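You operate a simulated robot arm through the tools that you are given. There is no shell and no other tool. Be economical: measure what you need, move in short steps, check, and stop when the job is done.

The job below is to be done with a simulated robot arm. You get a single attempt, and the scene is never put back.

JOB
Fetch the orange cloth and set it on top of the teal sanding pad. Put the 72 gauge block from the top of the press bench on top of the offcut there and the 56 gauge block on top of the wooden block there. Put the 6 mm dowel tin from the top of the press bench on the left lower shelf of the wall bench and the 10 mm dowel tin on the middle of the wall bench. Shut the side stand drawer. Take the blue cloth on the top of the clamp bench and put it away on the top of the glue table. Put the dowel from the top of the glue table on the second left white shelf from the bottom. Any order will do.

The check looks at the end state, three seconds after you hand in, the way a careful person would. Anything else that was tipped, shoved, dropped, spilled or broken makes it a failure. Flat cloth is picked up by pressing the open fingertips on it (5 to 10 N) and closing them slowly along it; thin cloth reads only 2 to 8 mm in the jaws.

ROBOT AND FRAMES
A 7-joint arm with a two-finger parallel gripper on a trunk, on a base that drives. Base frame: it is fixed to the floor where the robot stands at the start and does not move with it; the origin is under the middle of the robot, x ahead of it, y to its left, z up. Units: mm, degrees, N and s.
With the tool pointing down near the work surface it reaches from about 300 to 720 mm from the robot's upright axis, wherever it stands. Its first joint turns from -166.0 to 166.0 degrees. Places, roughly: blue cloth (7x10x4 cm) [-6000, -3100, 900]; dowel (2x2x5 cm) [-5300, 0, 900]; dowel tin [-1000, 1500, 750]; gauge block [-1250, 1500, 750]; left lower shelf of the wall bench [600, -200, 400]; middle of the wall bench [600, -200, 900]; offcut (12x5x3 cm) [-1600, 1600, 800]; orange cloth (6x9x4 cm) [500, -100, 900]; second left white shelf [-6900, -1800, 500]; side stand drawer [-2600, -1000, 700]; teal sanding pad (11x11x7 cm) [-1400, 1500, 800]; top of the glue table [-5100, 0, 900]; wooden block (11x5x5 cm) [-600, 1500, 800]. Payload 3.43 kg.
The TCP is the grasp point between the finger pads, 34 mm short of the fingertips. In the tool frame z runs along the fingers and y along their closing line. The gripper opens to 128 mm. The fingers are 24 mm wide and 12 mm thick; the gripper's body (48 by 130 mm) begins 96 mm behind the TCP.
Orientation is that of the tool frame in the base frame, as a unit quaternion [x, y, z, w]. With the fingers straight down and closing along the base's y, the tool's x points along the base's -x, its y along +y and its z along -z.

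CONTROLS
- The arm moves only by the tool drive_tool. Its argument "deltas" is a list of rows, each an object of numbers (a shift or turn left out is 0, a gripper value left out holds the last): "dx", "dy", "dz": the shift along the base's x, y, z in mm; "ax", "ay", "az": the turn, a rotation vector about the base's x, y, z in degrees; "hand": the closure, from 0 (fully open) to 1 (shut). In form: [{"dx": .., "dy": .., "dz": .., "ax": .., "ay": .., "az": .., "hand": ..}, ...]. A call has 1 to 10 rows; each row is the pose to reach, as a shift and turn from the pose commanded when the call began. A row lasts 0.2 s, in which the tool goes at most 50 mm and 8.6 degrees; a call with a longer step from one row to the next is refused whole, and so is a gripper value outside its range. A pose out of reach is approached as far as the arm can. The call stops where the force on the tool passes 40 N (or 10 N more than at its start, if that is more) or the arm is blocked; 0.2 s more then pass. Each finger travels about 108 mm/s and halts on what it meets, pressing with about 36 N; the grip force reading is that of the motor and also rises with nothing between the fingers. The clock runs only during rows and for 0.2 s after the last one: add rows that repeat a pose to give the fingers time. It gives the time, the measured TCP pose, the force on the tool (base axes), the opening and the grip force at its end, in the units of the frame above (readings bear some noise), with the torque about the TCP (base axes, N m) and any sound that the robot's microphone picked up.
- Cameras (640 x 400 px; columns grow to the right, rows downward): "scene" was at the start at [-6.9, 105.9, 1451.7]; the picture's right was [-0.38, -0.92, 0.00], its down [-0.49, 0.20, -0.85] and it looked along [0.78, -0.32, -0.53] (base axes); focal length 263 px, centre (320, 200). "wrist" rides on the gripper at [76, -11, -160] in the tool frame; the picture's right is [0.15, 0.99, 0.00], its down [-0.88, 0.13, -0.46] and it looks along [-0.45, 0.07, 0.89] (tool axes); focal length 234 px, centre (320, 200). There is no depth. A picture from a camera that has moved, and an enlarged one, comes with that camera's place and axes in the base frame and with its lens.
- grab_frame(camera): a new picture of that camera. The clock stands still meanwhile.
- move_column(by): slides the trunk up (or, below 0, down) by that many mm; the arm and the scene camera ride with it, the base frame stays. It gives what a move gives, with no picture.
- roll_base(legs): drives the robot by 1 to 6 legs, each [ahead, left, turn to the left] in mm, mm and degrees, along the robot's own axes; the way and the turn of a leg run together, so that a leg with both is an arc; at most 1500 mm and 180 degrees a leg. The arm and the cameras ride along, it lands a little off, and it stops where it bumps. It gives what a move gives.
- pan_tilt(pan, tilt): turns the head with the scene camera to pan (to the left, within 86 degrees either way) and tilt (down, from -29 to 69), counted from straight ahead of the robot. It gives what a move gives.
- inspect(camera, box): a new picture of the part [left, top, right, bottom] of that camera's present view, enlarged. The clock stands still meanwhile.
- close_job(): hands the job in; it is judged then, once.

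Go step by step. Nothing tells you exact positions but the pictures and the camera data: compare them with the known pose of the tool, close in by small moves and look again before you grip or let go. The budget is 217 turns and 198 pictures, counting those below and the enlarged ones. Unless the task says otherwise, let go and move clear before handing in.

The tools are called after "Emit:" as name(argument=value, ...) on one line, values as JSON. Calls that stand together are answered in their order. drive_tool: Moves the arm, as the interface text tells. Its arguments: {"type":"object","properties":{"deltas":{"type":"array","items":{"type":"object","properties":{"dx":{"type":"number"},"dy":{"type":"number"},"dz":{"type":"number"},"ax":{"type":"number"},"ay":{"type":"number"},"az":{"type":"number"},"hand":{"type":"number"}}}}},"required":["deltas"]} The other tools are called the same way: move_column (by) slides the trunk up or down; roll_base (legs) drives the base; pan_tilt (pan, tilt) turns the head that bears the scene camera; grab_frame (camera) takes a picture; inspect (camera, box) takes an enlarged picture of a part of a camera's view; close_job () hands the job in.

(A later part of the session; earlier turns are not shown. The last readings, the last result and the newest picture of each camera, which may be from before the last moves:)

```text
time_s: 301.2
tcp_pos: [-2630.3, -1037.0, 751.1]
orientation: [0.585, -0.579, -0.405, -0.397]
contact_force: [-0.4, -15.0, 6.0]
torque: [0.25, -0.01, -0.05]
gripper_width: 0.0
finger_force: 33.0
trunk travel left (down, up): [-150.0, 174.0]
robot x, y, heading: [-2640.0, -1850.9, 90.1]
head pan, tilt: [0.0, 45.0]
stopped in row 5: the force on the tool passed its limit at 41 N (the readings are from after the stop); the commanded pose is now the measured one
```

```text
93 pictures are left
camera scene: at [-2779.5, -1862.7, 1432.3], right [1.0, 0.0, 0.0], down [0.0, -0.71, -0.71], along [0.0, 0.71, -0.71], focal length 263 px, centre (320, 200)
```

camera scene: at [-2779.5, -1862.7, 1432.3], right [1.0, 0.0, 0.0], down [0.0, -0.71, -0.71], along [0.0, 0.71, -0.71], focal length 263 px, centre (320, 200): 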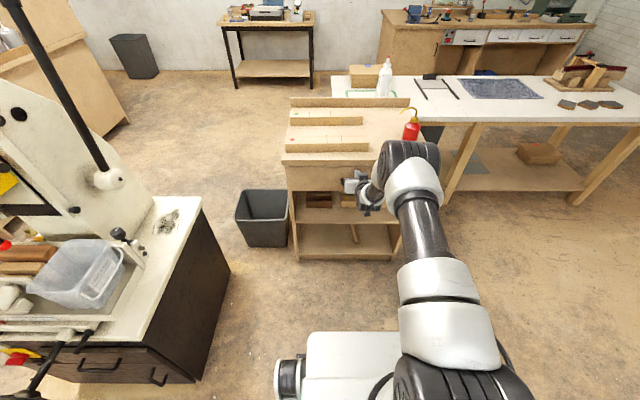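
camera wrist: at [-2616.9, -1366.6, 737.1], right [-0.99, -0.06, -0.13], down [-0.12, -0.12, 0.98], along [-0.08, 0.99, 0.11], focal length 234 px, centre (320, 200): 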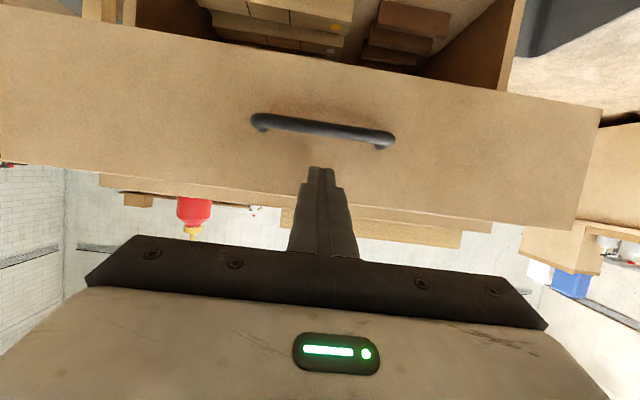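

It looks shut (hard stop felt). I'll back off and verify.

Emit:
drive_tool(deltas=[{"dy": -40}, {"dy": -85}, {"dy": -130}, {"dy": -130, "dz": 40}, {"dy": -130, "dz": 80, "ax": -8}, {"dy": -130, "dz": 120, "ax": -16}, {"dy": -150, "dz": 160, "ax": -24}, {"dy": -170, "dz": 200, "ax": -32}])

Emit:
inspect(camera="scene", box=[260, 80, 440, 270])

```text
time_s: 303.0
tcp_pos: [-2629.8, -1208.7, 950.8]
orientation: [0.673, -0.668, -0.229, -0.22]
contact_force: [0.2, -0.6, -1.4]
torque: [0.03, -0.01, 0.0]
gripper_width: 0.0
finger_force: 32.8
trunk travel left (down, up): [-150.0, 174.0]
robot x, y, heading: [-2640.8, -1854.3, 90.3]
head pan, tilt: [0.0, 45.0]
```

```text
2.11 times, centred on (350, 175) of scene
camera zoom: at [-2779.5, -1860.7, 1432.2], right [1.0, 0.0, 0.0], down [0.0, -0.71, -0.71], along [0.0, 0.71, -0.71], focal length 553 px, centre (257, 253)
```

zoom: 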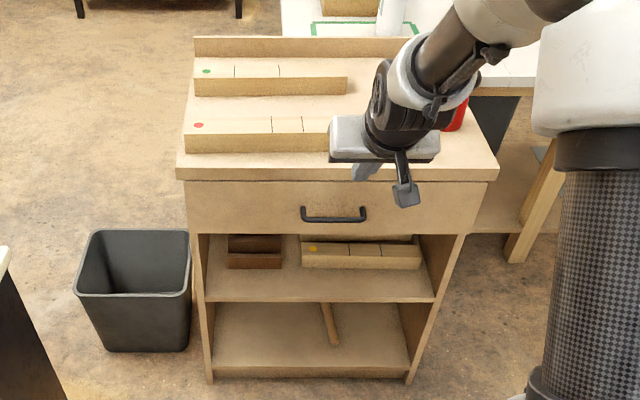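

The drawer is shut. I'll restore the vertical tool, retract, and drive back west through the corridor toward the clamp bench.

Emit:
drive_tool(deltas=[{"ax": -8, "dz": 30, "dy": -20}, {"ax": -16, "dz": 60, "dy": -40}, {"ax": -24, "dz": 90, "dy": -60}, {"ax": -32, "dz": 120, "dy": -80}, {"ax": -38, "dz": 150, "dy": -110, "hand": 0.4}, {"ax": -38, "dz": 150, "dy": -150}, {"ax": -38, "dz": 150, "dy": -190}])

Emit:
roll_base(legs=[[0, 0, 90], [0, 335, 0], [1450, 0, 0], [700, 0, 0]])

Emit:
pan_tilt(pan=35, tilt=25)

Emit:
grab_frame(camera="scene")

```text
time_s: 304.6
tcp_pos: [-2630.3, -1398.2, 1100.6]
orientation: [-0.707, 0.707, -0.001, -0.01]
contact_force: [0.2, 1.0, -0.1]
torque: [-0.04, -0.01, -0.01]
gripper_width: 76.7
finger_force: 0.0
trunk travel left (down, up): [-150.0, 174.0]
robot x, y, heading: [-2640.8, -1848.9, 90.3]
head pan, tilt: [0.0, 45.0]
```

```text
time_s: 321.4
tcp_pos: [-5005.3, -2198.9, 1100.5]
orientation: [1.0, 0.004, 0.007, 0.008]
contact_force: [0.4, -0.4, 0.6]
torque: [-0.01, 0.01, 0.01]
gripper_width: 76.8
finger_force: 0.1
trunk travel left (down, up): [-150.0, 174.0]
robot x, y, heading: [-4550.9, -2206.3, -179.7]
head pan, tilt: [0.0, 45.0]
stopped in leg 4: the robot was blocked; the commanded pose is now the measured one
```

```text
time_s: 322.4
tcp_pos: [-5005.6, -2199.0, 1100.8]
orientation: [1.0, 0.004, 0.008, 0.007]
contact_force: [0.2, 0.4, -0.3]
torque: [0.01, 0.03, 0.0]
gripper_width: 76.9
finger_force: 0.2
trunk travel left (down, up): [-150.0, 174.0]
robot x, y, heading: [-4552.1, -2207.9, -179.4]
head pan, tilt: [35.0, 25.0]
```

```text
91 pictures are left
camera scene: at [-4534.1, -2398.5, 1462.8], right [-0.58, 0.81, 0.0], down [0.34, 0.25, -0.91], along [-0.74, -0.53, -0.42], focal length 263 px, centre (320, 200)
```

scene: 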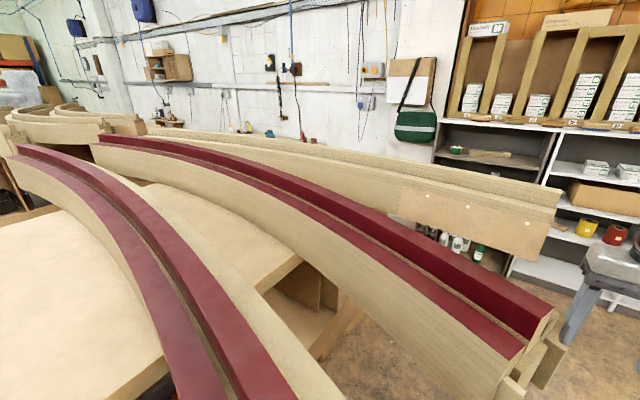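

Long curved forms reach over here. I'll look more to the left to find the blue cloth.

Emit:
pan_tilt(pan=60, tilt=30)

Emit:
grab_frame(camera="scene")

Emit:
pan_tilt(pan=5, tilt=35)

Emit:
grab_frame(camera="scene")

```text
time_s: 323.3
tcp_pos: [-5005.9, -2199.2, 1101.3]
orientation: [1.0, 0.004, 0.007, 0.007]
contact_force: [0.9, 0.1, -0.2]
torque: [0.01, -0.02, -0.02]
gripper_width: 76.7
finger_force: 0.0
trunk travel left (down, up): [-150.0, 174.0]
robot x, y, heading: [-4548.4, -2204.4, -179.7]
head pan, tilt: [60.0, 30.0]
```

```text
90 pictures are left
camera scene: at [-4503.7, -2423.7, 1454.9], right [-0.87, 0.49, 0.0], down [0.25, 0.44, -0.87], along [-0.43, -0.75, -0.5], focal length 263 px, centre (320, 200)
```

scene: 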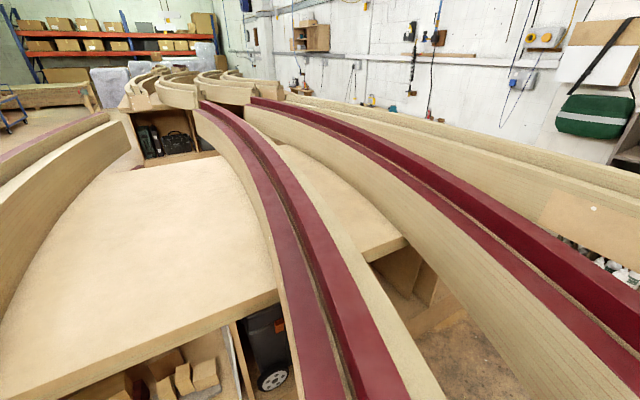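

```text
time_s: 324.6
tcp_pos: [-5005.9, -2199.3, 1100.6]
orientation: [1.0, 0.004, 0.008, 0.007]
contact_force: [-0.4, 0.7, 0.1]
torque: [-0.04, 0.05, 0.02]
gripper_width: 77.0
finger_force: 0.0
trunk travel left (down, up): [-150.0, 174.0]
robot x, y, heading: [-4550.8, -2205.1, -179.3]
head pan, tilt: [5.0, 35.0]
```

```text
89 pictures are left
camera scene: at [-4546.8, -2353.6, 1447.1], right [-0.1, 1.0, 0.0], down [0.57, 0.06, -0.82], along [-0.82, -0.08, -0.57], focal length 263 px, centre (320, 200)
```

scene: 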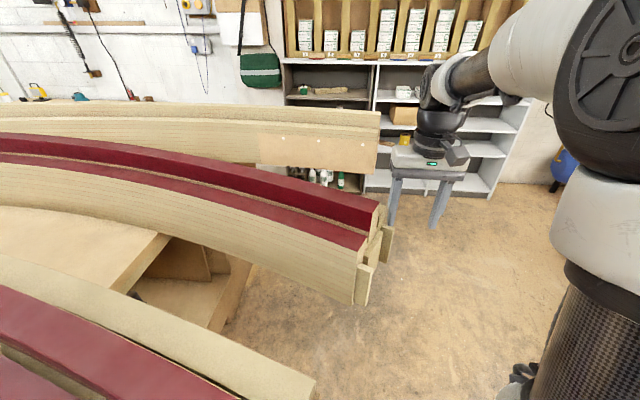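

I'll move north clear of the form ends, then west, and look south from there.

Emit:
roll_base(legs=[[0, -600, 0], [700, 0, 0]])

Emit:
pan_tilt(pan=60, tilt=25)

Emit:
grab_frame(camera="scene")

```text
time_s: 334.3
tcp_pos: [-5714.5, -1609.3, 1100.5]
orientation: [1.0, 0.006, 0.007, 0.007]
contact_force: [1.3, -0.2, 0.1]
torque: [-0.01, 0.01, 0.01]
gripper_width: 76.5
finger_force: 0.0
trunk travel left (down, up): [-150.0, 174.0]
robot x, y, heading: [-5262.1, -1609.7, -179.1]
head pan, tilt: [5.0, 35.0]
```

```text
time_s: 335.5
tcp_pos: [-5713.7, -1608.9, 1100.8]
orientation: [1.0, 0.006, 0.007, 0.008]
contact_force: [0.2, 0.1, 0.9]
torque: [0.01, 0.0, -0.04]
gripper_width: 76.7
finger_force: 0.1
trunk travel left (down, up): [-150.0, 174.0]
robot x, y, heading: [-5261.7, -1612.3, -179.4]
head pan, tilt: [60.0, 25.0]
```

```text
88 pictures are left
camera scene: at [-5212.7, -1831.8, 1462.8], right [-0.87, 0.49, 0.0], down [0.21, 0.37, -0.91], along [-0.44, -0.79, -0.42], focal length 263 px, centre (320, 200)
```

scene: 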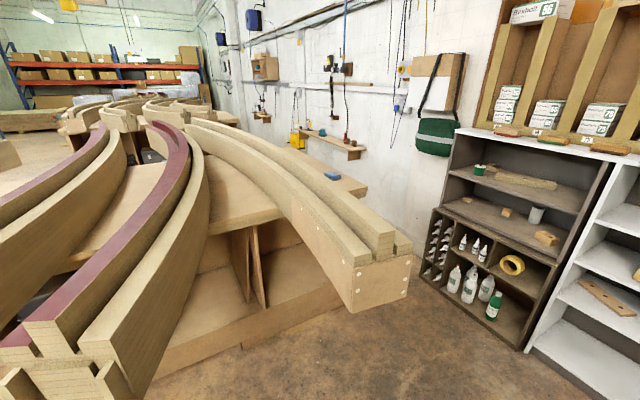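

I see the blue cloth on the bench behind the third form, near (-6076, -3216). I'll face south and move to the aisle's mouth.

Emit:
roll_base(legs=[[0, 0, 90], [0, -980, 0]])

Emit:
pan_tilt(pan=5, tilt=35)

Emit:
grab_frame(camera="scene")

```text
time_s: 337.5
tcp_pos: [-5674.2, -1799.9, 1101.6]
orientation: [0.975, 0.221, 0.008, 0.005]
contact_force: [0.4, -0.1, -0.3]
torque: [0.01, 0.03, 0.0]
gripper_width: 76.9
finger_force: 0.0
trunk travel left (down, up): [-150.0, 174.0]
robot x, y, heading: [-5260.1, -1612.1, -154.2]
head pan, tilt: [60.0, 25.0]
stopped in leg 1: the robot was blocked; the commanded pose is now the measured one
```

```text
time_s: 338.8
tcp_pos: [-5674.9, -1800.4, 1101.1]
orientation: [0.975, 0.221, 0.008, 0.005]
contact_force: [0.0, 0.6, 0.1]
torque: [0.01, -0.01, 0.01]
gripper_width: 77.1
finger_force: 0.0
trunk travel left (down, up): [-150.0, 174.0]
robot x, y, heading: [-5263.0, -1609.8, -154.2]
head pan, tilt: [5.0, 35.0]
```

```text
87 pictures are left
camera scene: at [-5193.6, -1744.8, 1447.1], right [-0.51, 0.86, 0.0], down [0.49, 0.29, -0.82], along [-0.7, -0.42, -0.57], focal length 263 px, centre (320, 200)
```

scene: 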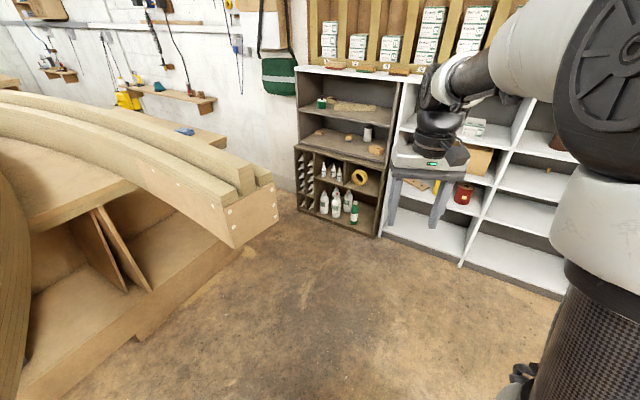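

Something behind (the bins) limits the turn. I'll shift west first, then turn.

Emit:
roll_base(legs=[[420, -200, 0], [0, 0, 64]])

Emit:
grab_frame(camera="scene")

```text
time_s: 344.4
tcp_pos: [-5744.5, -2066.5, 1101.7]
orientation: [0.714, 0.7, 0.009, 0.0]
contact_force: [0.0, -0.8, -0.6]
torque: [-0.03, 0.01, 0.0]
gripper_width: 76.8
finger_force: 0.1
trunk travel left (down, up): [-150.0, 174.0]
robot x, y, heading: [-5726.6, -1611.4, -91.0]
head pan, tilt: [5.0, 35.0]
```

```text
86 pictures are left
camera scene: at [-5579.2, -1612.2, 1447.1], right [-1.0, -0.07, 0.0], down [-0.04, 0.57, -0.82], along [0.06, -0.82, -0.57], focal length 263 px, centre (320, 200)
```

scene: 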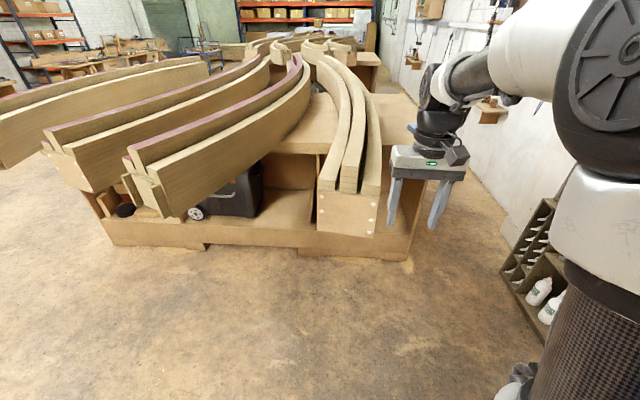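

Clear view: the clamp bench's north face is at y about -2947. I'll move right and then ahead.

Emit:
roll_base(legs=[[0, -430, 1], [930, 0, 0]])

Emit:
pan_tilt(pan=0, tilt=40)

Emit:
grab_frame(camera="scene")

Emit:
grab_frame(camera="wrist")

```text
time_s: 353.6
tcp_pos: [-6168.9, -2997.8, 1100.7]
orientation: [0.709, 0.705, 0.01, 0.0]
contact_force: [-0.2, 0.1, -0.1]
torque: [0.0, 0.01, -0.01]
gripper_width: 77.0
finger_force: 0.0
trunk travel left (down, up): [-150.0, 174.0]
robot x, y, heading: [-6153.8, -2541.3, -90.0]
head pan, tilt: [5.0, 35.0]
```

```text
time_s: 354.2
tcp_pos: [-6167.1, -2998.7, 1100.8]
orientation: [0.709, 0.705, 0.01, 0.0]
contact_force: [-0.6, -0.8, -1.1]
torque: [-0.01, 0.03, 0.01]
gripper_width: 76.9
finger_force: 0.1
trunk travel left (down, up): [-150.0, 174.0]
robot x, y, heading: [-6158.4, -2549.6, -90.2]
head pan, tilt: [0.0, 40.0]
```

```text
85 pictures are left
camera scene: at [-6015.5, -2538.7, 1439.5], right [-1.0, 0.0, 0.0], down [0.0, 0.64, -0.77], along [0.0, -0.77, -0.64], focal length 263 px, centre (320, 200)
```

scene: 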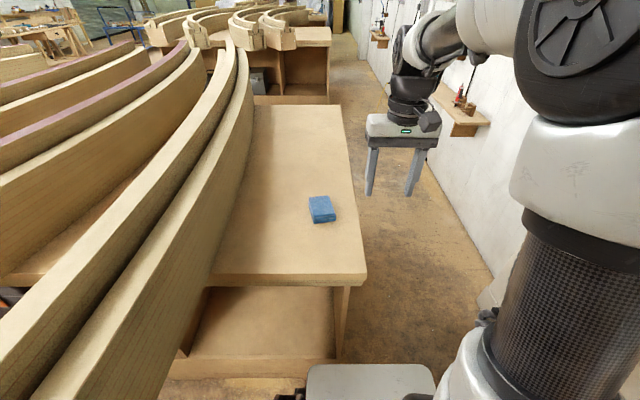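

```text
84 pictures are left
camera wrist: at [-6180.6, -2924.4, 1260.2], right [0.99, 0.14, 0.02], down [0.12, -0.89, 0.44], along [0.08, -0.44, -0.9], focal length 234 px, centre (320, 200)
```

wrist: 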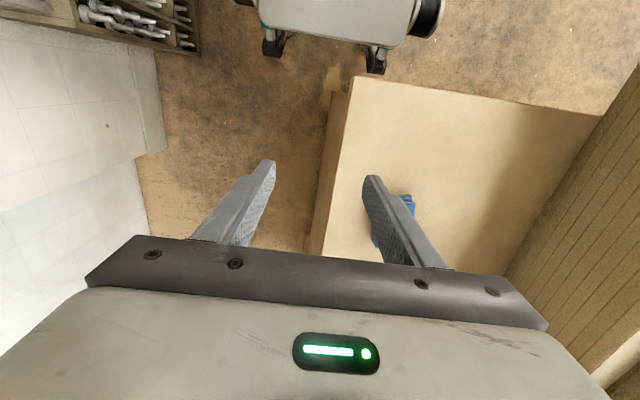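

The blue cloth is near (-6015, -3110). Move over it and look.

Emit:
drive_tool(deltas=[{"dx": 40, "dy": -20}, {"dx": 80, "dy": -40}, {"dx": 120, "dy": -60}, {"dx": 152, "dy": -80}])

Emit:
grab_frame(camera="wrist")

Emit:
inspect(camera="scene", box=[270, 160, 390, 250])

```text
time_s: 355.2
tcp_pos: [-6015.2, -3078.6, 1101.9]
orientation: [0.71, 0.705, 0.009, -0.001]
contact_force: [-0.5, -0.8, -0.2]
torque: [-0.04, 0.0, 0.0]
gripper_width: 76.7
finger_force: 0.1
trunk travel left (down, up): [-150.0, 174.0]
robot x, y, heading: [-6153.3, -2545.3, -90.2]
head pan, tilt: [0.0, 40.0]
```

```text
83 pictures are left
camera wrist: at [-6028.0, -3005.6, 1261.4], right [0.99, 0.14, 0.02], down [0.12, -0.89, 0.44], along [0.08, -0.44, -0.9], focal length 234 px, centre (320, 200)
```

wrist: 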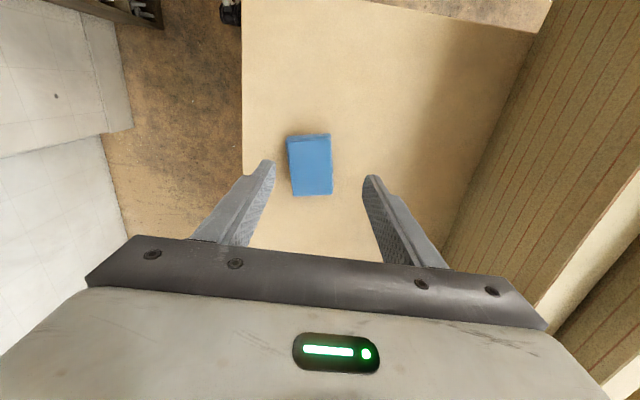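

```text
4.44 times, centred on (330, 205) of scene
camera zoom: at [-6015.6, -2538.7, 1439.5], right [-1.0, 0.0, 0.0], down [0.0, 0.64, -0.77], along [0.0, -0.77, -0.64], focal length 1168 px, centre (276, 178)
```

zoom: 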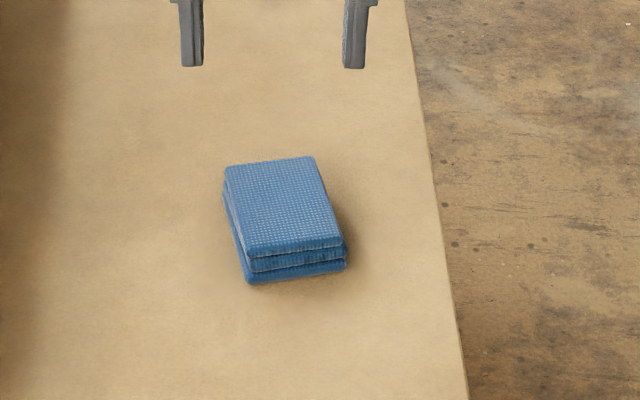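

Cloth centre is (-6019, -3119), top about 921, turned about 11°. I'll align and descend part way.

Emit:
drive_tool(deltas=[{"dx": -4, "dy": -40, "az": 6, "hand": 0.2}, {"dx": -4, "dy": -40, "dz": -40, "az": 11}, {"dx": -4, "dy": -40, "dz": -80, "az": 11}, {"dx": -4, "dy": -40, "dz": -110, "az": 11}])

Emit:
grab_frame(camera="wrist")

```text
time_s: 356.2
tcp_pos: [-6018.6, -3119.1, 991.1]
orientation: [0.638, 0.77, 0.009, -0.001]
contact_force: [-0.4, 0.0, 0.4]
torque: [-0.01, -0.02, 0.02]
gripper_width: 102.5
finger_force: 0.0
trunk travel left (down, up): [-150.0, 174.0]
robot x, y, heading: [-6154.1, -2544.4, -90.0]
head pan, tilt: [0.0, 40.0]
```

```text
81 pictures are left
camera wrist: at [-6046.4, -3049.6, 1150.1], right [0.94, 0.33, 0.02], down [0.29, -0.85, 0.45], along [0.16, -0.42, -0.9], focal length 234 px, centre (320, 200)
```

wrist: 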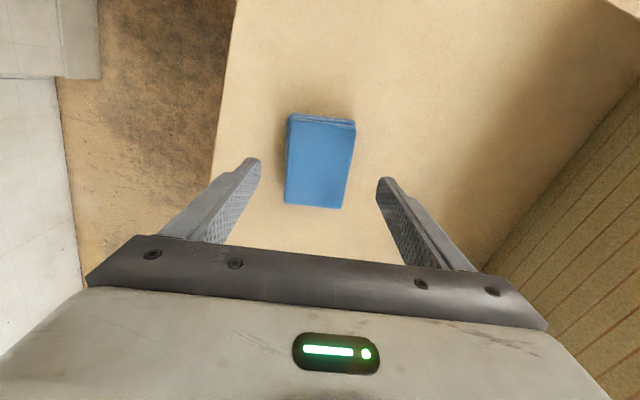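

Emit:
drive_tool(deltas=[{"dy": 2, "dz": -40}, {"dy": 2, "dz": -64}, {"dy": 2, "dz": -64, "hand": 0.4}, {"dy": 2, "dz": -64, "hand": 0.55}, {"dy": 2, "dz": -64, "hand": 0.7}, {"dy": 2, "dz": -64, "hand": 0.8}, {"dy": 2, "dz": -64, "hand": 0.8}])

Emit:
grab_frame(camera="wrist")

```text
time_s: 357.0
tcp_pos: [-6029.4, -3117.9, 933.9]
orientation: [0.641, 0.767, 0.003, -0.001]
contact_force: [-5.1, 8.9, 17.5]
torque: [-0.06, 0.95, -0.46]
gripper_width: 79.5
finger_force: 2.1
trunk travel left (down, up): [-150.0, 174.0]
robot x, y, heading: [-6160.2, -2538.0, -90.2]
head pan, tilt: [0.0, 40.0]
stopped in row 3: the force on the tool passed its limit at 42 N (the readings are from after the stop); the commanded pose is now the measured one
```

```text
80 pictures are left
camera wrist: at [-6053.1, -3046.7, 1093.1], right [0.95, 0.32, 0.0], down [0.28, -0.85, 0.45], along [0.15, -0.43, -0.89], focal length 234 px, centre (320, 200)
```

wrist: 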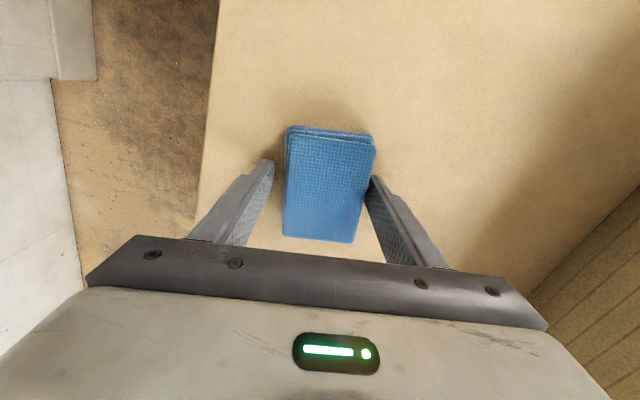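

The fingertips touched the bench at about 900. I'll raise slightly, recentre and close.

Emit:
drive_tool(deltas=[{"dz": 8, "dx": 2, "dy": 3}, {"dz": 9, "dx": 4, "dy": 7}, {"dz": 9, "dx": 4, "dy": 7, "hand": 0.45}, {"dz": 9, "dx": 4, "dy": 7, "hand": 0.6}, {"dz": 9, "dx": 4, "dy": 7, "hand": 0.75}, {"dz": 9, "dx": 4, "dy": 7, "hand": 0.8}, {"dz": 9, "dx": 4, "dy": 7, "hand": 0.8}])

Emit:
grab_frame(camera="wrist")

```text
time_s: 358.6
tcp_pos: [-6022.9, -3112.9, 940.7]
orientation: [0.641, 0.768, 0.005, -0.001]
contact_force: [0.5, -0.5, 0.6]
torque: [0.02, -0.01, -0.01]
gripper_width: 67.1
finger_force: 36.6
trunk travel left (down, up): [-150.0, 174.0]
robot x, y, heading: [-6151.1, -2546.0, -90.2]
head pan, tilt: [0.0, 40.0]
```

```text
79 pictures are left
camera wrist: at [-6047.5, -3041.2, 1099.8], right [0.95, 0.32, 0.01], down [0.28, -0.85, 0.45], along [0.15, -0.42, -0.89], focal length 234 px, centre (320, 200)
```

wrist: 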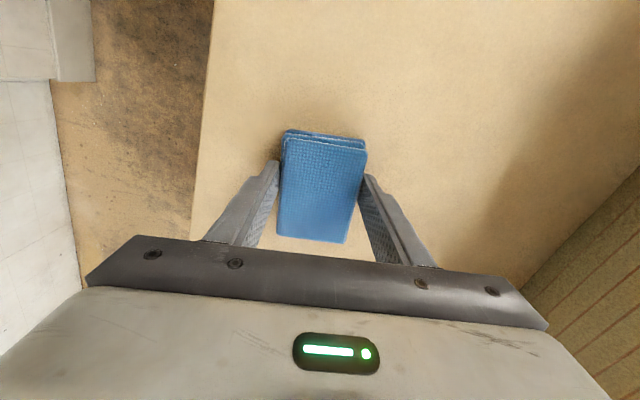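

Gripped at 67 mm. Lift, retract and back out, then turn toward the glue table.

Emit:
drive_tool(deltas=[{"dz": 45}, {"dz": 90}, {"dz": 135}, {"dz": 180}, {"dz": 180, "dy": 45, "dx": -20}, {"dz": 180, "dy": 90, "dx": -40}, {"dz": 180, "dy": 130, "dx": -60, "az": -5}, {"dz": 180, "dy": 160, "dx": -80, "az": -11}])

Emit:
roll_base(legs=[[-930, 0, 0], [0, 0, -90], [0, 0, -90]])

Emit:
pan_tilt(pan=-35, tilt=20)

Emit:
grab_frame(camera="scene")

```text
time_s: 360.4
tcp_pos: [-6104.0, -2952.4, 1119.9]
orientation: [0.711, 0.703, 0.005, -0.001]
contact_force: [0.3, -0.6, -0.9]
torque: [0.05, 0.0, 0.01]
gripper_width: 66.6
finger_force: 36.2
trunk travel left (down, up): [-150.0, 174.0]
robot x, y, heading: [-6155.2, -2543.0, -90.1]
head pan, tilt: [0.0, 40.0]
```

```text
time_s: 373.1
tcp_pos: [-6205.3, -1207.0, 1119.6]
orientation: [-0.705, 0.71, -0.001, -0.004]
contact_force: [-0.1, -0.2, -1.2]
torque: [-0.03, 0.02, 0.02]
gripper_width: 66.7
finger_force: 36.2
trunk travel left (down, up): [-150.0, 174.0]
robot x, y, heading: [-6150.9, -1610.1, 90.0]
head pan, tilt: [0.0, 40.0]
```

```text
time_s: 374.1
tcp_pos: [-6205.2, -1206.4, 1120.6]
orientation: [-0.705, 0.71, 0.0, -0.004]
contact_force: [0.2, 1.0, -0.9]
torque: [0.02, 0.0, 0.0]
gripper_width: 67.0
finger_force: 35.9
trunk travel left (down, up): [-150.0, 174.0]
robot x, y, heading: [-6154.4, -1613.4, 90.2]
head pan, tilt: [-35.0, 20.0]
```

```text
78 pictures are left
camera scene: at [-6237.5, -1628.1, 1470.9], right [0.82, -0.57, 0.0], down [-0.2, -0.28, -0.94], along [0.54, 0.77, -0.34], focal length 263 px, centre (320, 200)
```

scene: 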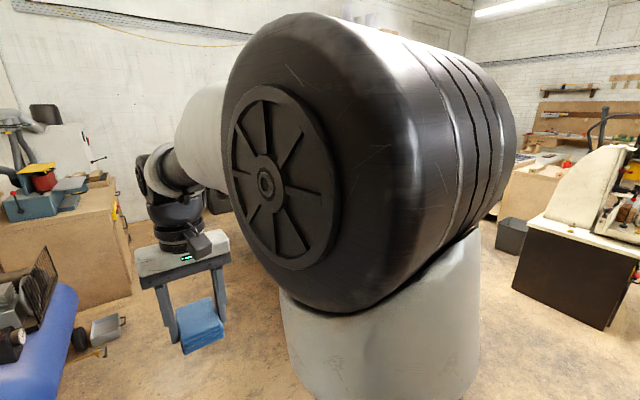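

The arm blocks that view; I'll try other head angles.

Emit:
pan_tilt(pan=0, tilt=25)

Emit:
grab_frame(camera="scene")

Emit:
pan_tilt(pan=-80, tilt=25)

Emit:
grab_frame(camera="scene")

```text
time_s: 375.1
tcp_pos: [-6204.8, -1205.7, 1121.0]
orientation: [-0.705, 0.709, -0.001, -0.004]
contact_force: [1.1, -0.4, -0.6]
torque: [0.01, -0.02, -0.03]
gripper_width: 66.8
finger_force: 36.4
trunk travel left (down, up): [-150.0, 174.0]
robot x, y, heading: [-6147.8, -1612.4, 90.0]
head pan, tilt: [0.0, 25.0]
```

```text
77 pictures are left
camera scene: at [-6290.8, -1612.4, 1462.8], right [1.0, 0.0, 0.0], down [0.0, -0.42, -0.91], along [0.0, 0.91, -0.42], focal length 263 px, centre (320, 200)
```

scene: 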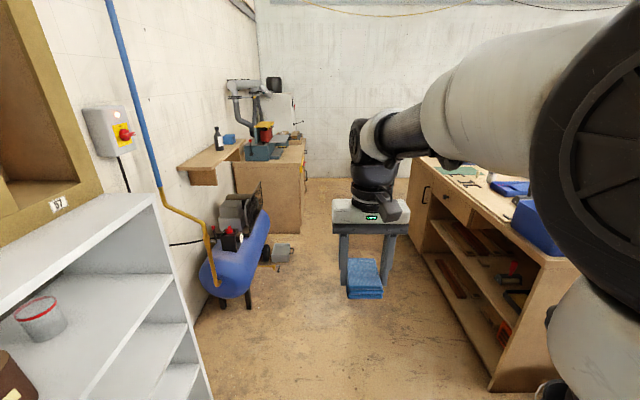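

```text
time_s: 376.7
tcp_pos: [-6205.8, -1205.6, 1120.9]
orientation: [-0.705, 0.709, -0.001, -0.004]
contact_force: [0.3, -0.4, 0.2]
torque: [0.0, 0.01, 0.0]
gripper_width: 67.0
finger_force: 35.5
trunk travel left (down, up): [-150.0, 174.0]
robot x, y, heading: [-6150.6, -1617.2, 90.2]
head pan, tilt: [-80.0, 25.0]
```

```text
76 pictures are left
camera scene: at [-6200.0, -1688.3, 1462.8], right [0.18, -0.98, 0.0], down [-0.42, -0.07, -0.91], along [0.89, 0.16, -0.42], focal length 263 px, centre (320, 200)
```

scene: 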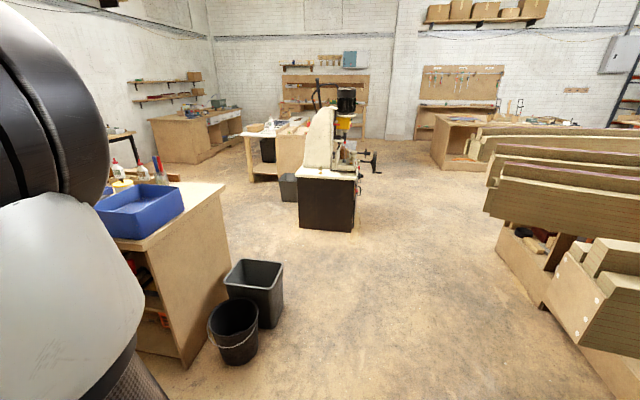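

The glue table's west edge is at x about -5460, so I'll approach from the west aisle facing +x.

Emit:
roll_base(legs=[[1450, 0, 0], [0, 0, -90], [250, 0, 0]])

Emit:
pan_tilt(pan=0, tilt=35)

Emit:
grab_frame(camera="scene")

Emit:
grab_frame(camera="wrist")

```text
time_s: 389.2
tcp_pos: [-5496.4, -86.3, 1121.3]
orientation: [-0.008, 1.0, 0.002, -0.004]
contact_force: [0.2, 0.7, -0.6]
torque: [-0.01, -0.01, -0.03]
gripper_width: 66.6
finger_force: 35.9
trunk travel left (down, up): [-150.0, 174.0]
robot x, y, heading: [-5903.0, -155.7, 1.4]
head pan, tilt: [-80.0, 25.0]
```

```text
time_s: 390.7
tcp_pos: [-5496.8, -86.9, 1120.0]
orientation: [-0.007, 1.0, 0.003, -0.003]
contact_force: [0.0, 0.8, -0.2]
torque: [-0.02, 0.0, 0.0]
gripper_width: 66.9
finger_force: 35.9
trunk travel left (down, up): [-150.0, 174.0]
robot x, y, heading: [-5902.8, -152.8, 1.2]
head pan, tilt: [0.0, 35.0]
```

```text
75 pictures are left
camera scene: at [-5908.6, -11.0, 1447.1], right [0.02, -1.0, 0.0], down [-0.57, -0.01, -0.82], along [0.82, 0.02, -0.57], focal length 263 px, centre (320, 200)
```

scene: 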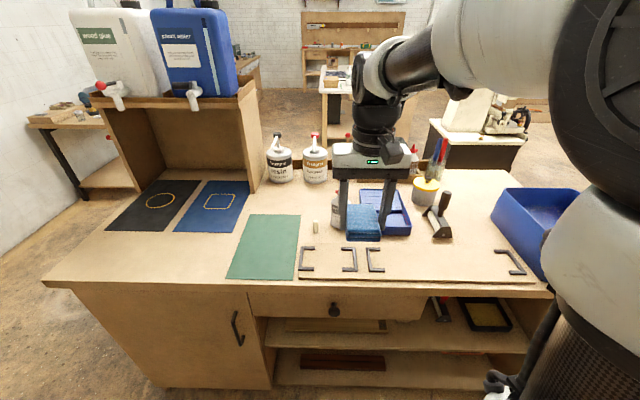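

```text
74 pictures are left
camera wrist: at [-5570.6, -100.0, 1279.2], right [-0.16, 0.99, 0.01], down [0.88, 0.14, 0.45], along [0.44, 0.08, -0.89], focal length 234 px, centre (320, 200)
```

wrist: 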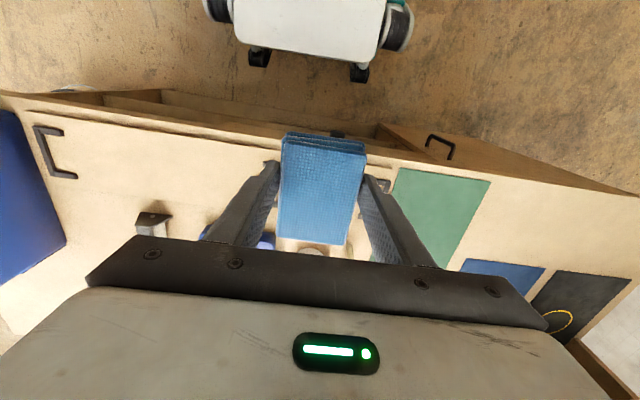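

The dowel stands upright near the middle of the table. I'll set the blue cloth on the clear strip at the table's left front, about (-5385, 420), after a sidestep left.

Emit:
roll_base(legs=[[0, 440, -1.3]])

Emit:
drive_tool(deltas=[{"dx": 40, "dy": 15}, {"dx": 80, "dy": 30}, {"dx": 115, "dy": 45}, {"dx": 115, "dy": 45, "dz": -45}, {"dx": 115, "dy": 45, "dz": -90}])

Emit:
grab_frame(camera="scene")

Emit:
grab_frame(camera="wrist")

```text
time_s: 395.5
tcp_pos: [-5499.7, 344.3, 1119.6]
orientation: [0.006, 1.0, 0.002, -0.003]
contact_force: [0.0, 0.0, -0.1]
torque: [0.0, 0.0, -0.02]
gripper_width: 66.7
finger_force: 36.0
trunk travel left (down, up): [-150.0, 174.0]
robot x, y, heading: [-5904.5, 287.6, 0.1]
head pan, tilt: [0.0, 35.0]
```

```text
time_s: 396.7
tcp_pos: [-5385.7, 388.8, 1028.4]
orientation: [0.007, 1.0, 0.002, -0.003]
contact_force: [0.0, 0.3, 0.6]
torque: [0.01, -0.01, 0.0]
gripper_width: 66.9
finger_force: 35.9
trunk travel left (down, up): [-150.0, 174.0]
robot x, y, heading: [-5911.8, 288.5, -0.1]
head pan, tilt: [0.0, 35.0]
```

```text
73 pictures are left
camera scene: at [-5909.7, 430.8, 1447.1], right [0.0, -1.0, 0.0], down [-0.57, 0.0, -0.82], along [0.82, 0.0, -0.57], focal length 263 px, centre (320, 200)
```

scene: 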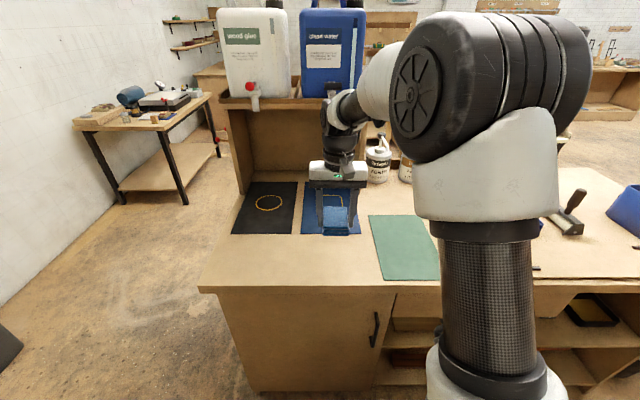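

```text
72 pictures are left
camera wrist: at [-5460.1, 378.2, 1188.1], right [-0.13, 0.99, 0.01], down [0.89, 0.12, 0.45], along [0.45, 0.07, -0.89], focal length 234 px, centre (320, 200)
```

wrist: 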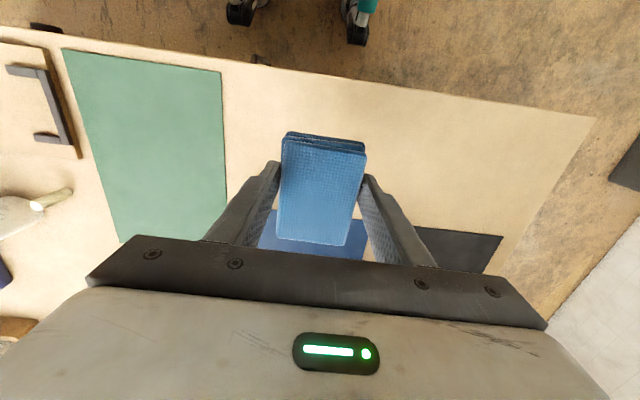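

Clear spot beneath. Lowering.

Emit:
drive_tool(deltas=[{"dz": -40}, {"dz": -70}, {"dz": -80}])

Emit:
drive_tool(deltas=[{"dz": -3}, {"dz": -6}])

```text
time_s: 397.5
tcp_pos: [-5385.3, 388.8, 948.9]
orientation: [0.006, 1.0, 0.002, -0.004]
contact_force: [-0.1, 0.0, -1.1]
torque: [0.02, 0.05, 0.01]
gripper_width: 66.8
finger_force: 36.3
trunk travel left (down, up): [-150.0, 174.0]
robot x, y, heading: [-5907.8, 289.6, -0.0]
head pan, tilt: [0.0, 35.0]
```

```text
time_s: 398.1
tcp_pos: [-5384.9, 387.0, 943.8]
orientation: [0.006, 1.0, 0.002, -0.004]
contact_force: [0.0, 0.5, -0.3]
torque: [-0.02, -0.01, 0.0]
gripper_width: 66.9
finger_force: 36.2
trunk travel left (down, up): [-150.0, 174.0]
robot x, y, heading: [-5909.0, 290.7, -0.1]
head pan, tilt: [0.0, 35.0]
```

Emit:
drive_tool(deltas=[{"dz": -3}, {"dz": -6}, {"dz": -9}])

```text
time_s: 398.9
tcp_pos: [-5384.8, 389.3, 934.1]
orientation: [0.006, 1.0, 0.003, -0.004]
contact_force: [0.4, -0.6, -0.5]
torque: [0.0, -0.04, 0.03]
gripper_width: 67.1
finger_force: 36.3
trunk travel left (down, up): [-150.0, 174.0]
robot x, y, heading: [-5908.0, 291.9, -0.2]
head pan, tilt: [0.0, 35.0]
```

Emit:
drive_tool(deltas=[{"dz": -3}, {"dz": -6}, {"dz": -9}])

Emit:
grab_frame(camera="wrist")

```text
time_s: 399.7
tcp_pos: [-5385.0, 389.6, 926.4]
orientation: [0.005, 1.0, 0.002, -0.004]
contact_force: [0.6, -0.8, -0.1]
torque: [-0.02, -0.01, 0.02]
gripper_width: 66.9
finger_force: 36.1
trunk travel left (down, up): [-150.0, 174.0]
robot x, y, heading: [-5907.0, 293.5, -0.2]
head pan, tilt: [0.0, 35.0]
```

```text
71 pictures are left
camera wrist: at [-5459.2, 378.0, 1085.1], right [-0.14, 0.99, 0.01], down [0.89, 0.12, 0.45], along [0.44, 0.07, -0.89], focal length 234 px, centre (320, 200)
```

wrist: 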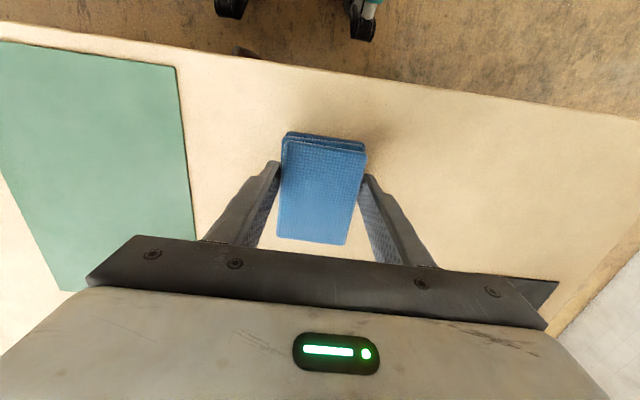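

Table is lower than assumed (maybe 850–870). Continue lowering.

Emit:
drive_tool(deltas=[{"dz": -6}, {"dz": -12}, {"dz": -17}])

Emit:
drive_tool(deltas=[{"dz": -4}, {"dz": -8}, {"dz": -12}])

```text
time_s: 400.5
tcp_pos: [-5384.9, 388.1, 908.1]
orientation: [0.006, 1.0, 0.002, -0.003]
contact_force: [1.0, 0.3, -0.1]
torque: [0.0, 0.02, 0.01]
gripper_width: 66.6
finger_force: 35.8
trunk travel left (down, up): [-150.0, 174.0]
robot x, y, heading: [-5913.6, 293.9, -0.3]
head pan, tilt: [0.0, 35.0]
```

```text
time_s: 401.3
tcp_pos: [-5385.4, 389.6, 900.1]
orientation: [0.005, 1.0, 0.002, -0.001]
contact_force: [-3.9, 0.7, 23.2]
torque: [-0.62, 0.55, -0.1]
gripper_width: 67.1
finger_force: 35.7
trunk travel left (down, up): [-150.0, 174.0]
robot x, y, heading: [-5907.3, 291.4, -0.1]
head pan, tilt: [0.0, 35.0]
```

Contact at TCP 900 (table top about 858). Release.

Emit:
drive_tool(deltas=[{"dz": 3}, {"dz": 3, "hand": 0.4}, {"dz": 3, "hand": 0.25}, {"dz": 3, "hand": 0.25}, {"dz": 40}, {"dz": 85}, {"dz": 130}, {"dz": 175}, {"dz": 200, "dx": -40}, {"dz": 200, "dx": -80}])

Emit:
roll_base(legs=[[0, -350, 0], [60, 0, 0]])

Emit:
grab_frame(camera="scene")

Emit:
grab_frame(camera="wrist")

```text
time_s: 403.5
tcp_pos: [-5464.9, 388.2, 1098.4]
orientation: [0.005, 1.0, 0.002, -0.003]
contact_force: [0.8, -0.6, -0.4]
torque: [0.0, 0.02, -0.03]
gripper_width: 96.1
finger_force: 0.0
trunk travel left (down, up): [-150.0, 174.0]
robot x, y, heading: [-5903.3, 289.8, -0.1]
head pan, tilt: [0.0, 35.0]
```

```text
time_s: 408.0
tcp_pos: [-5407.3, 38.3, 1097.9]
orientation: [0.007, 1.0, 0.001, -0.003]
contact_force: [0.4, 0.9, -0.5]
torque: [-0.02, -0.01, 0.0]
gripper_width: 95.9
finger_force: 0.0
trunk travel left (down, up): [-150.0, 174.0]
robot x, y, heading: [-5850.7, -53.6, -0.2]
head pan, tilt: [0.0, 35.0]
```

```text
70 pictures are left
camera scene: at [-5851.5, 82.7, 1447.0], right [0.0, -1.0, 0.0], down [-0.57, 0.0, -0.82], along [0.82, 0.0, -0.57], focal length 263 px, centre (320, 200)
```

scene: 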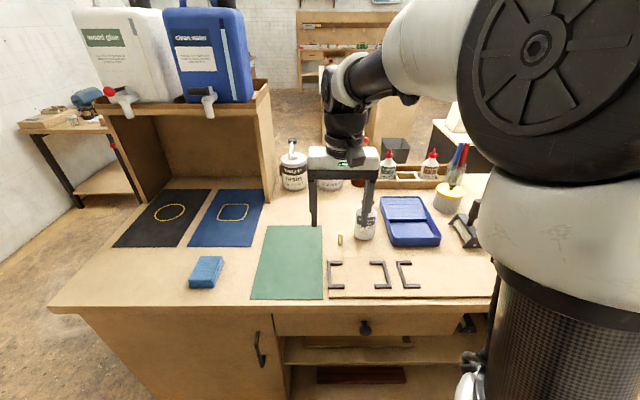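

```text
69 pictures are left
camera wrist: at [-5481.2, 27.7, 1257.1], right [-0.13, 0.99, 0.01], down [0.89, 0.12, 0.45], along [0.45, 0.06, -0.89], focal length 234 px, centre (320, 200)
```

wrist: 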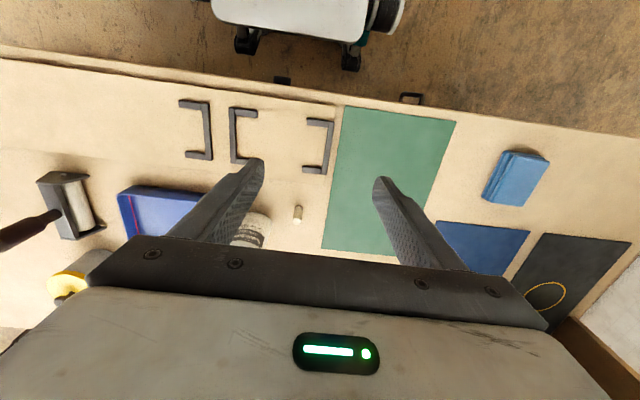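

The blue cloth is on the glue table. Now the dowel at about (-5275, 18); zoom for precision.

Emit:
inspect(camera="wrist", box=[240, 160, 360, 250])

Emit:
inspect(camera="scene", box=[300, 190, 420, 290])

```text
4.44 times, centred on (300, 205) of wrist
camera zoom: at [-5481.2, 27.7, 1257.1], right [-0.13, 0.99, 0.01], down [0.89, 0.12, 0.45], along [0.45, 0.06, -0.89], focal length 1041 px, centre (409, 178)
```

zoom: 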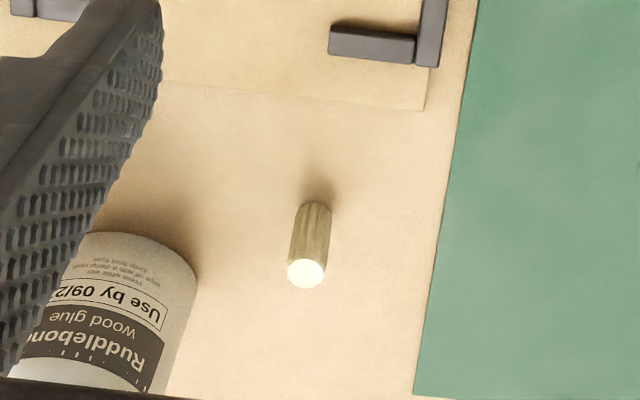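

```text
4.00 times, centred on (360, 240) of scene
camera zoom: at [-5851.5, 82.7, 1447.0], right [0.0, -1.0, 0.0], down [-0.57, 0.0, -0.82], along [0.82, 0.0, -0.57], focal length 1051 px, centre (160, 40)
```

zoom: 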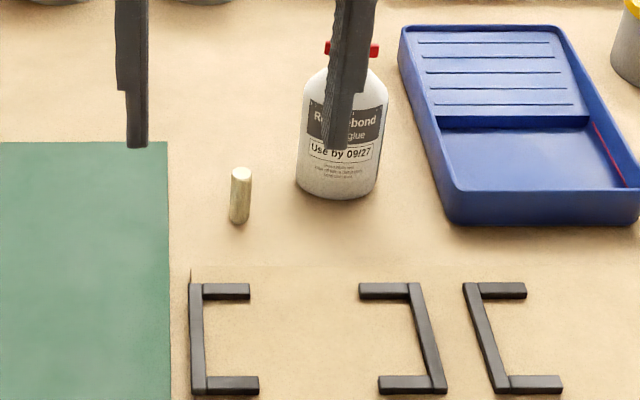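

The dowel is at (-5258.5, 16.5), about 14 mm thick and 50 mm tall. I'll tilt the hand 50°, narrow the jaws and come over it.

Emit:
drive_tool(deltas=[{"ay": -8, "dx": 25, "dy": -4, "hand": 0.69}, {"ay": -16, "dx": 50, "dy": -8}, {"ay": -24, "dx": 75, "dy": -12}, {"ay": -32, "dx": 100, "dy": -16}, {"ay": -40, "dx": 125, "dy": -20}, {"ay": -48, "dx": 148, "dy": -22}, {"ay": -50, "dx": 148, "dy": -22, "dz": -40}, {"ay": -50, "dx": 148, "dy": -22, "dz": -85}, {"ay": -50, "dx": 148, "dy": -22, "dz": -120}])

Emit:
grab_frame(camera="wrist")

Emit:
inspect(camera="scene", box=[280, 170, 440, 290])

```text
time_s: 410.0
tcp_pos: [-5258.4, 16.0, 976.1]
orientation: [0.004, 0.908, 0.006, 0.419]
contact_force: [0.7, -0.2, -0.4]
torque: [0.02, 0.01, 0.03]
gripper_width: 39.7
finger_force: 0.0
trunk travel left (down, up): [-150.0, 174.0]
robot x, y, heading: [-5851.4, -56.2, -0.2]
head pan, tilt: [0.0, 35.0]
```

```text
66 pictures are left
camera wrist: at [-5428.8, 5.5, 1021.4], right [-0.09, 0.99, -0.1], down [0.22, 0.12, 0.97], along [0.97, 0.06, -0.23], focal length 234 px, centre (320, 200)
```

wrist: 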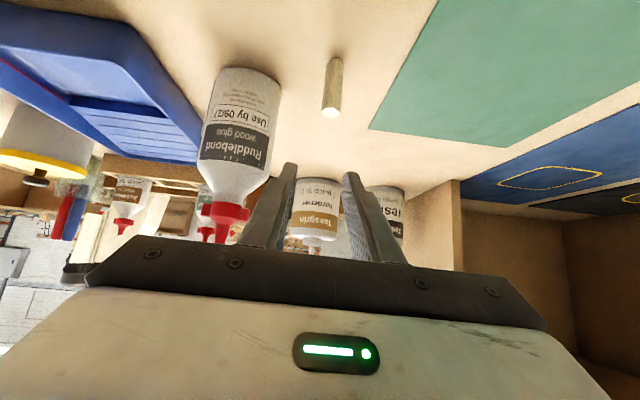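

```text
3.33 times, centred on (360, 230) of scene
camera zoom: at [-5851.7, 82.7, 1447.1], right [0.0, -1.0, 0.0], down [-0.57, 0.0, -0.82], along [0.82, 0.0, -0.57], focal length 876 px, centre (187, 100)
```

zoom: 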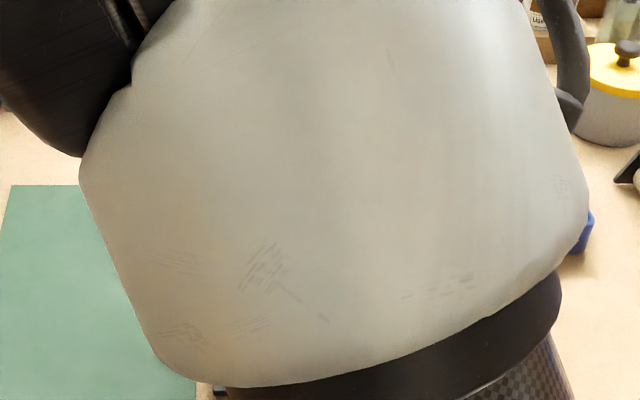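

Aligned. Descend and grip.

Emit:
drive_tool(deltas=[{"dz": -35}, {"dz": -65}, {"dz": -82}])

Emit:
grab_frame(camera="wrist")

```text
time_s: 410.8
tcp_pos: [-5258.7, 16.5, 895.8]
orientation: [0.007, 0.908, 0.004, 0.42]
contact_force: [0.4, 0.1, 0.2]
torque: [0.01, 0.0, 0.0]
gripper_width: 39.4
finger_force: 0.0
trunk travel left (down, up): [-150.0, 174.0]
robot x, y, heading: [-5851.8, -60.1, -0.3]
head pan, tilt: [0.0, 35.0]
```

```text
64 pictures are left
camera wrist: at [-5428.3, 5.4, 939.8], right [-0.09, 0.99, -0.1], down [0.22, 0.12, 0.97], along [0.97, 0.06, -0.23], focal length 234 px, centre (320, 200)
```

wrist: 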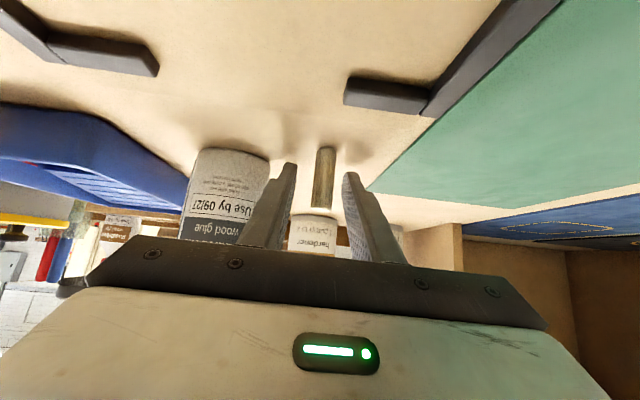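

Emit:
drive_tool(deltas=[{"hand": 0.76}, {"hand": 0.83}, {"hand": 0.9}, {"hand": 1.0}, {"hand": 1.0}, {"dz": 15}, {"dz": 50}, {"dz": 95}, {"dz": 140}])

Emit:
grab_frame(camera="wrist")

```text
time_s: 412.8
tcp_pos: [-5260.3, 17.2, 1036.9]
orientation: [0.004, 0.908, 0.005, 0.418]
contact_force: [-0.1, -0.4, 1.1]
torque: [-0.02, -0.02, 0.01]
gripper_width: 13.7
finger_force: 35.8
trunk travel left (down, up): [-150.0, 174.0]
robot x, y, heading: [-5846.0, -56.9, -0.3]
head pan, tilt: [0.0, 35.0]
```

```text
63 pictures are left
camera wrist: at [-5429.9, 5.9, 1080.5], right [-0.09, 0.99, -0.1], down [0.23, 0.12, 0.97], along [0.97, 0.07, -0.23], focal length 234 px, centre (320, 200)
```

wrist: 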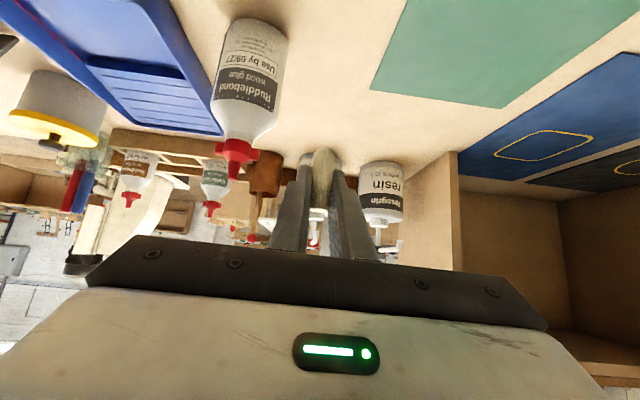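

The dowel is held upright. I'll retract and drive to the white shelves.

Emit:
drive_tool(deltas=[{"dx": -40, "dz": 40}, {"dx": -80, "dz": 60}, {"dx": -120, "dz": 60}, {"dx": -150, "dz": 60}])

Emit:
roll_base(legs=[[-230, 0, 0], [0, -1450, 0], [0, -250, 0], [0, 0, 180]])

Emit:
pan_tilt(pan=0, tilt=35)

Emit:
grab_frame(camera="scene")

Emit:
grab_frame(camera="wrist")

```text
refused: row 1 steps farther than a row can; nothing moved
```

```text
time_s: 438.3
tcp_pos: [-6687.7, -1819.0, 1035.8]
orientation: [0.908, -0.009, -0.419, 0.003]
contact_force: [0.7, -0.5, 0.7]
torque: [0.0, 0.0, -0.01]
gripper_width: 14.0
finger_force: 36.5
trunk travel left (down, up): [-150.0, 174.0]
robot x, y, heading: [-6090.8, -1749.1, 179.1]
head pan, tilt: [0.0, 35.0]
```

```text
time_s: 438.9
tcp_pos: [-6688.0, -1817.8, 1036.0]
orientation: [0.908, -0.01, -0.42, 0.002]
contact_force: [0.4, 1.1, -0.7]
torque: [-0.01, -0.02, 0.02]
gripper_width: 14.1
finger_force: 36.1
trunk travel left (down, up): [-150.0, 174.0]
robot x, y, heading: [-6097.8, -1751.6, 179.3]
head pan, tilt: [0.0, 35.0]
```

```text
62 pictures are left
camera scene: at [-6095.5, -1890.1, 1447.1], right [0.01, 1.0, 0.0], down [0.57, -0.01, -0.82], along [-0.82, 0.01, -0.57], focal length 263 px, centre (320, 200)
```

scene: 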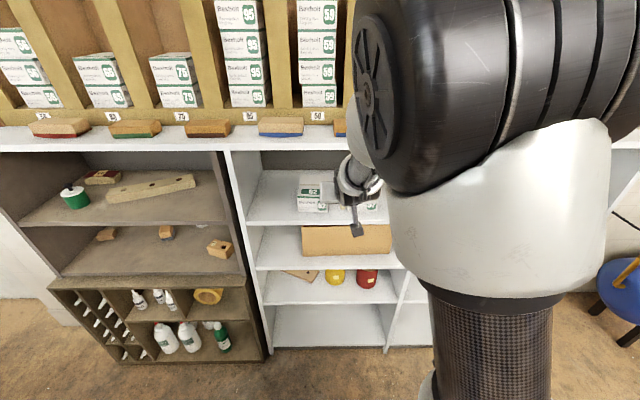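

```text
61 pictures are left
camera wrist: at [-6516.3, -1809.6, 1080.2], right [0.08, -0.99, -0.1], down [-0.23, -0.11, 0.97], along [-0.97, -0.06, -0.23], focal length 234 px, centre (320, 200)
```

wrist: 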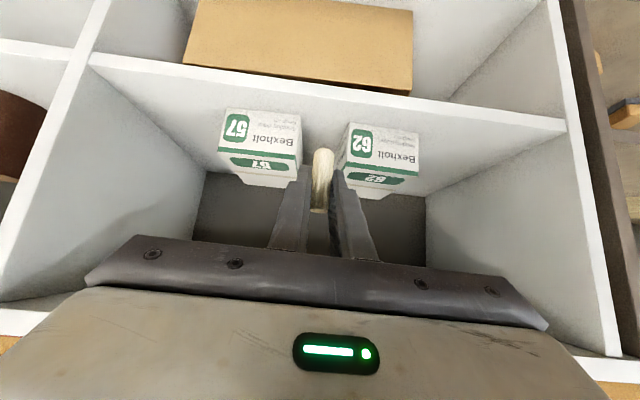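

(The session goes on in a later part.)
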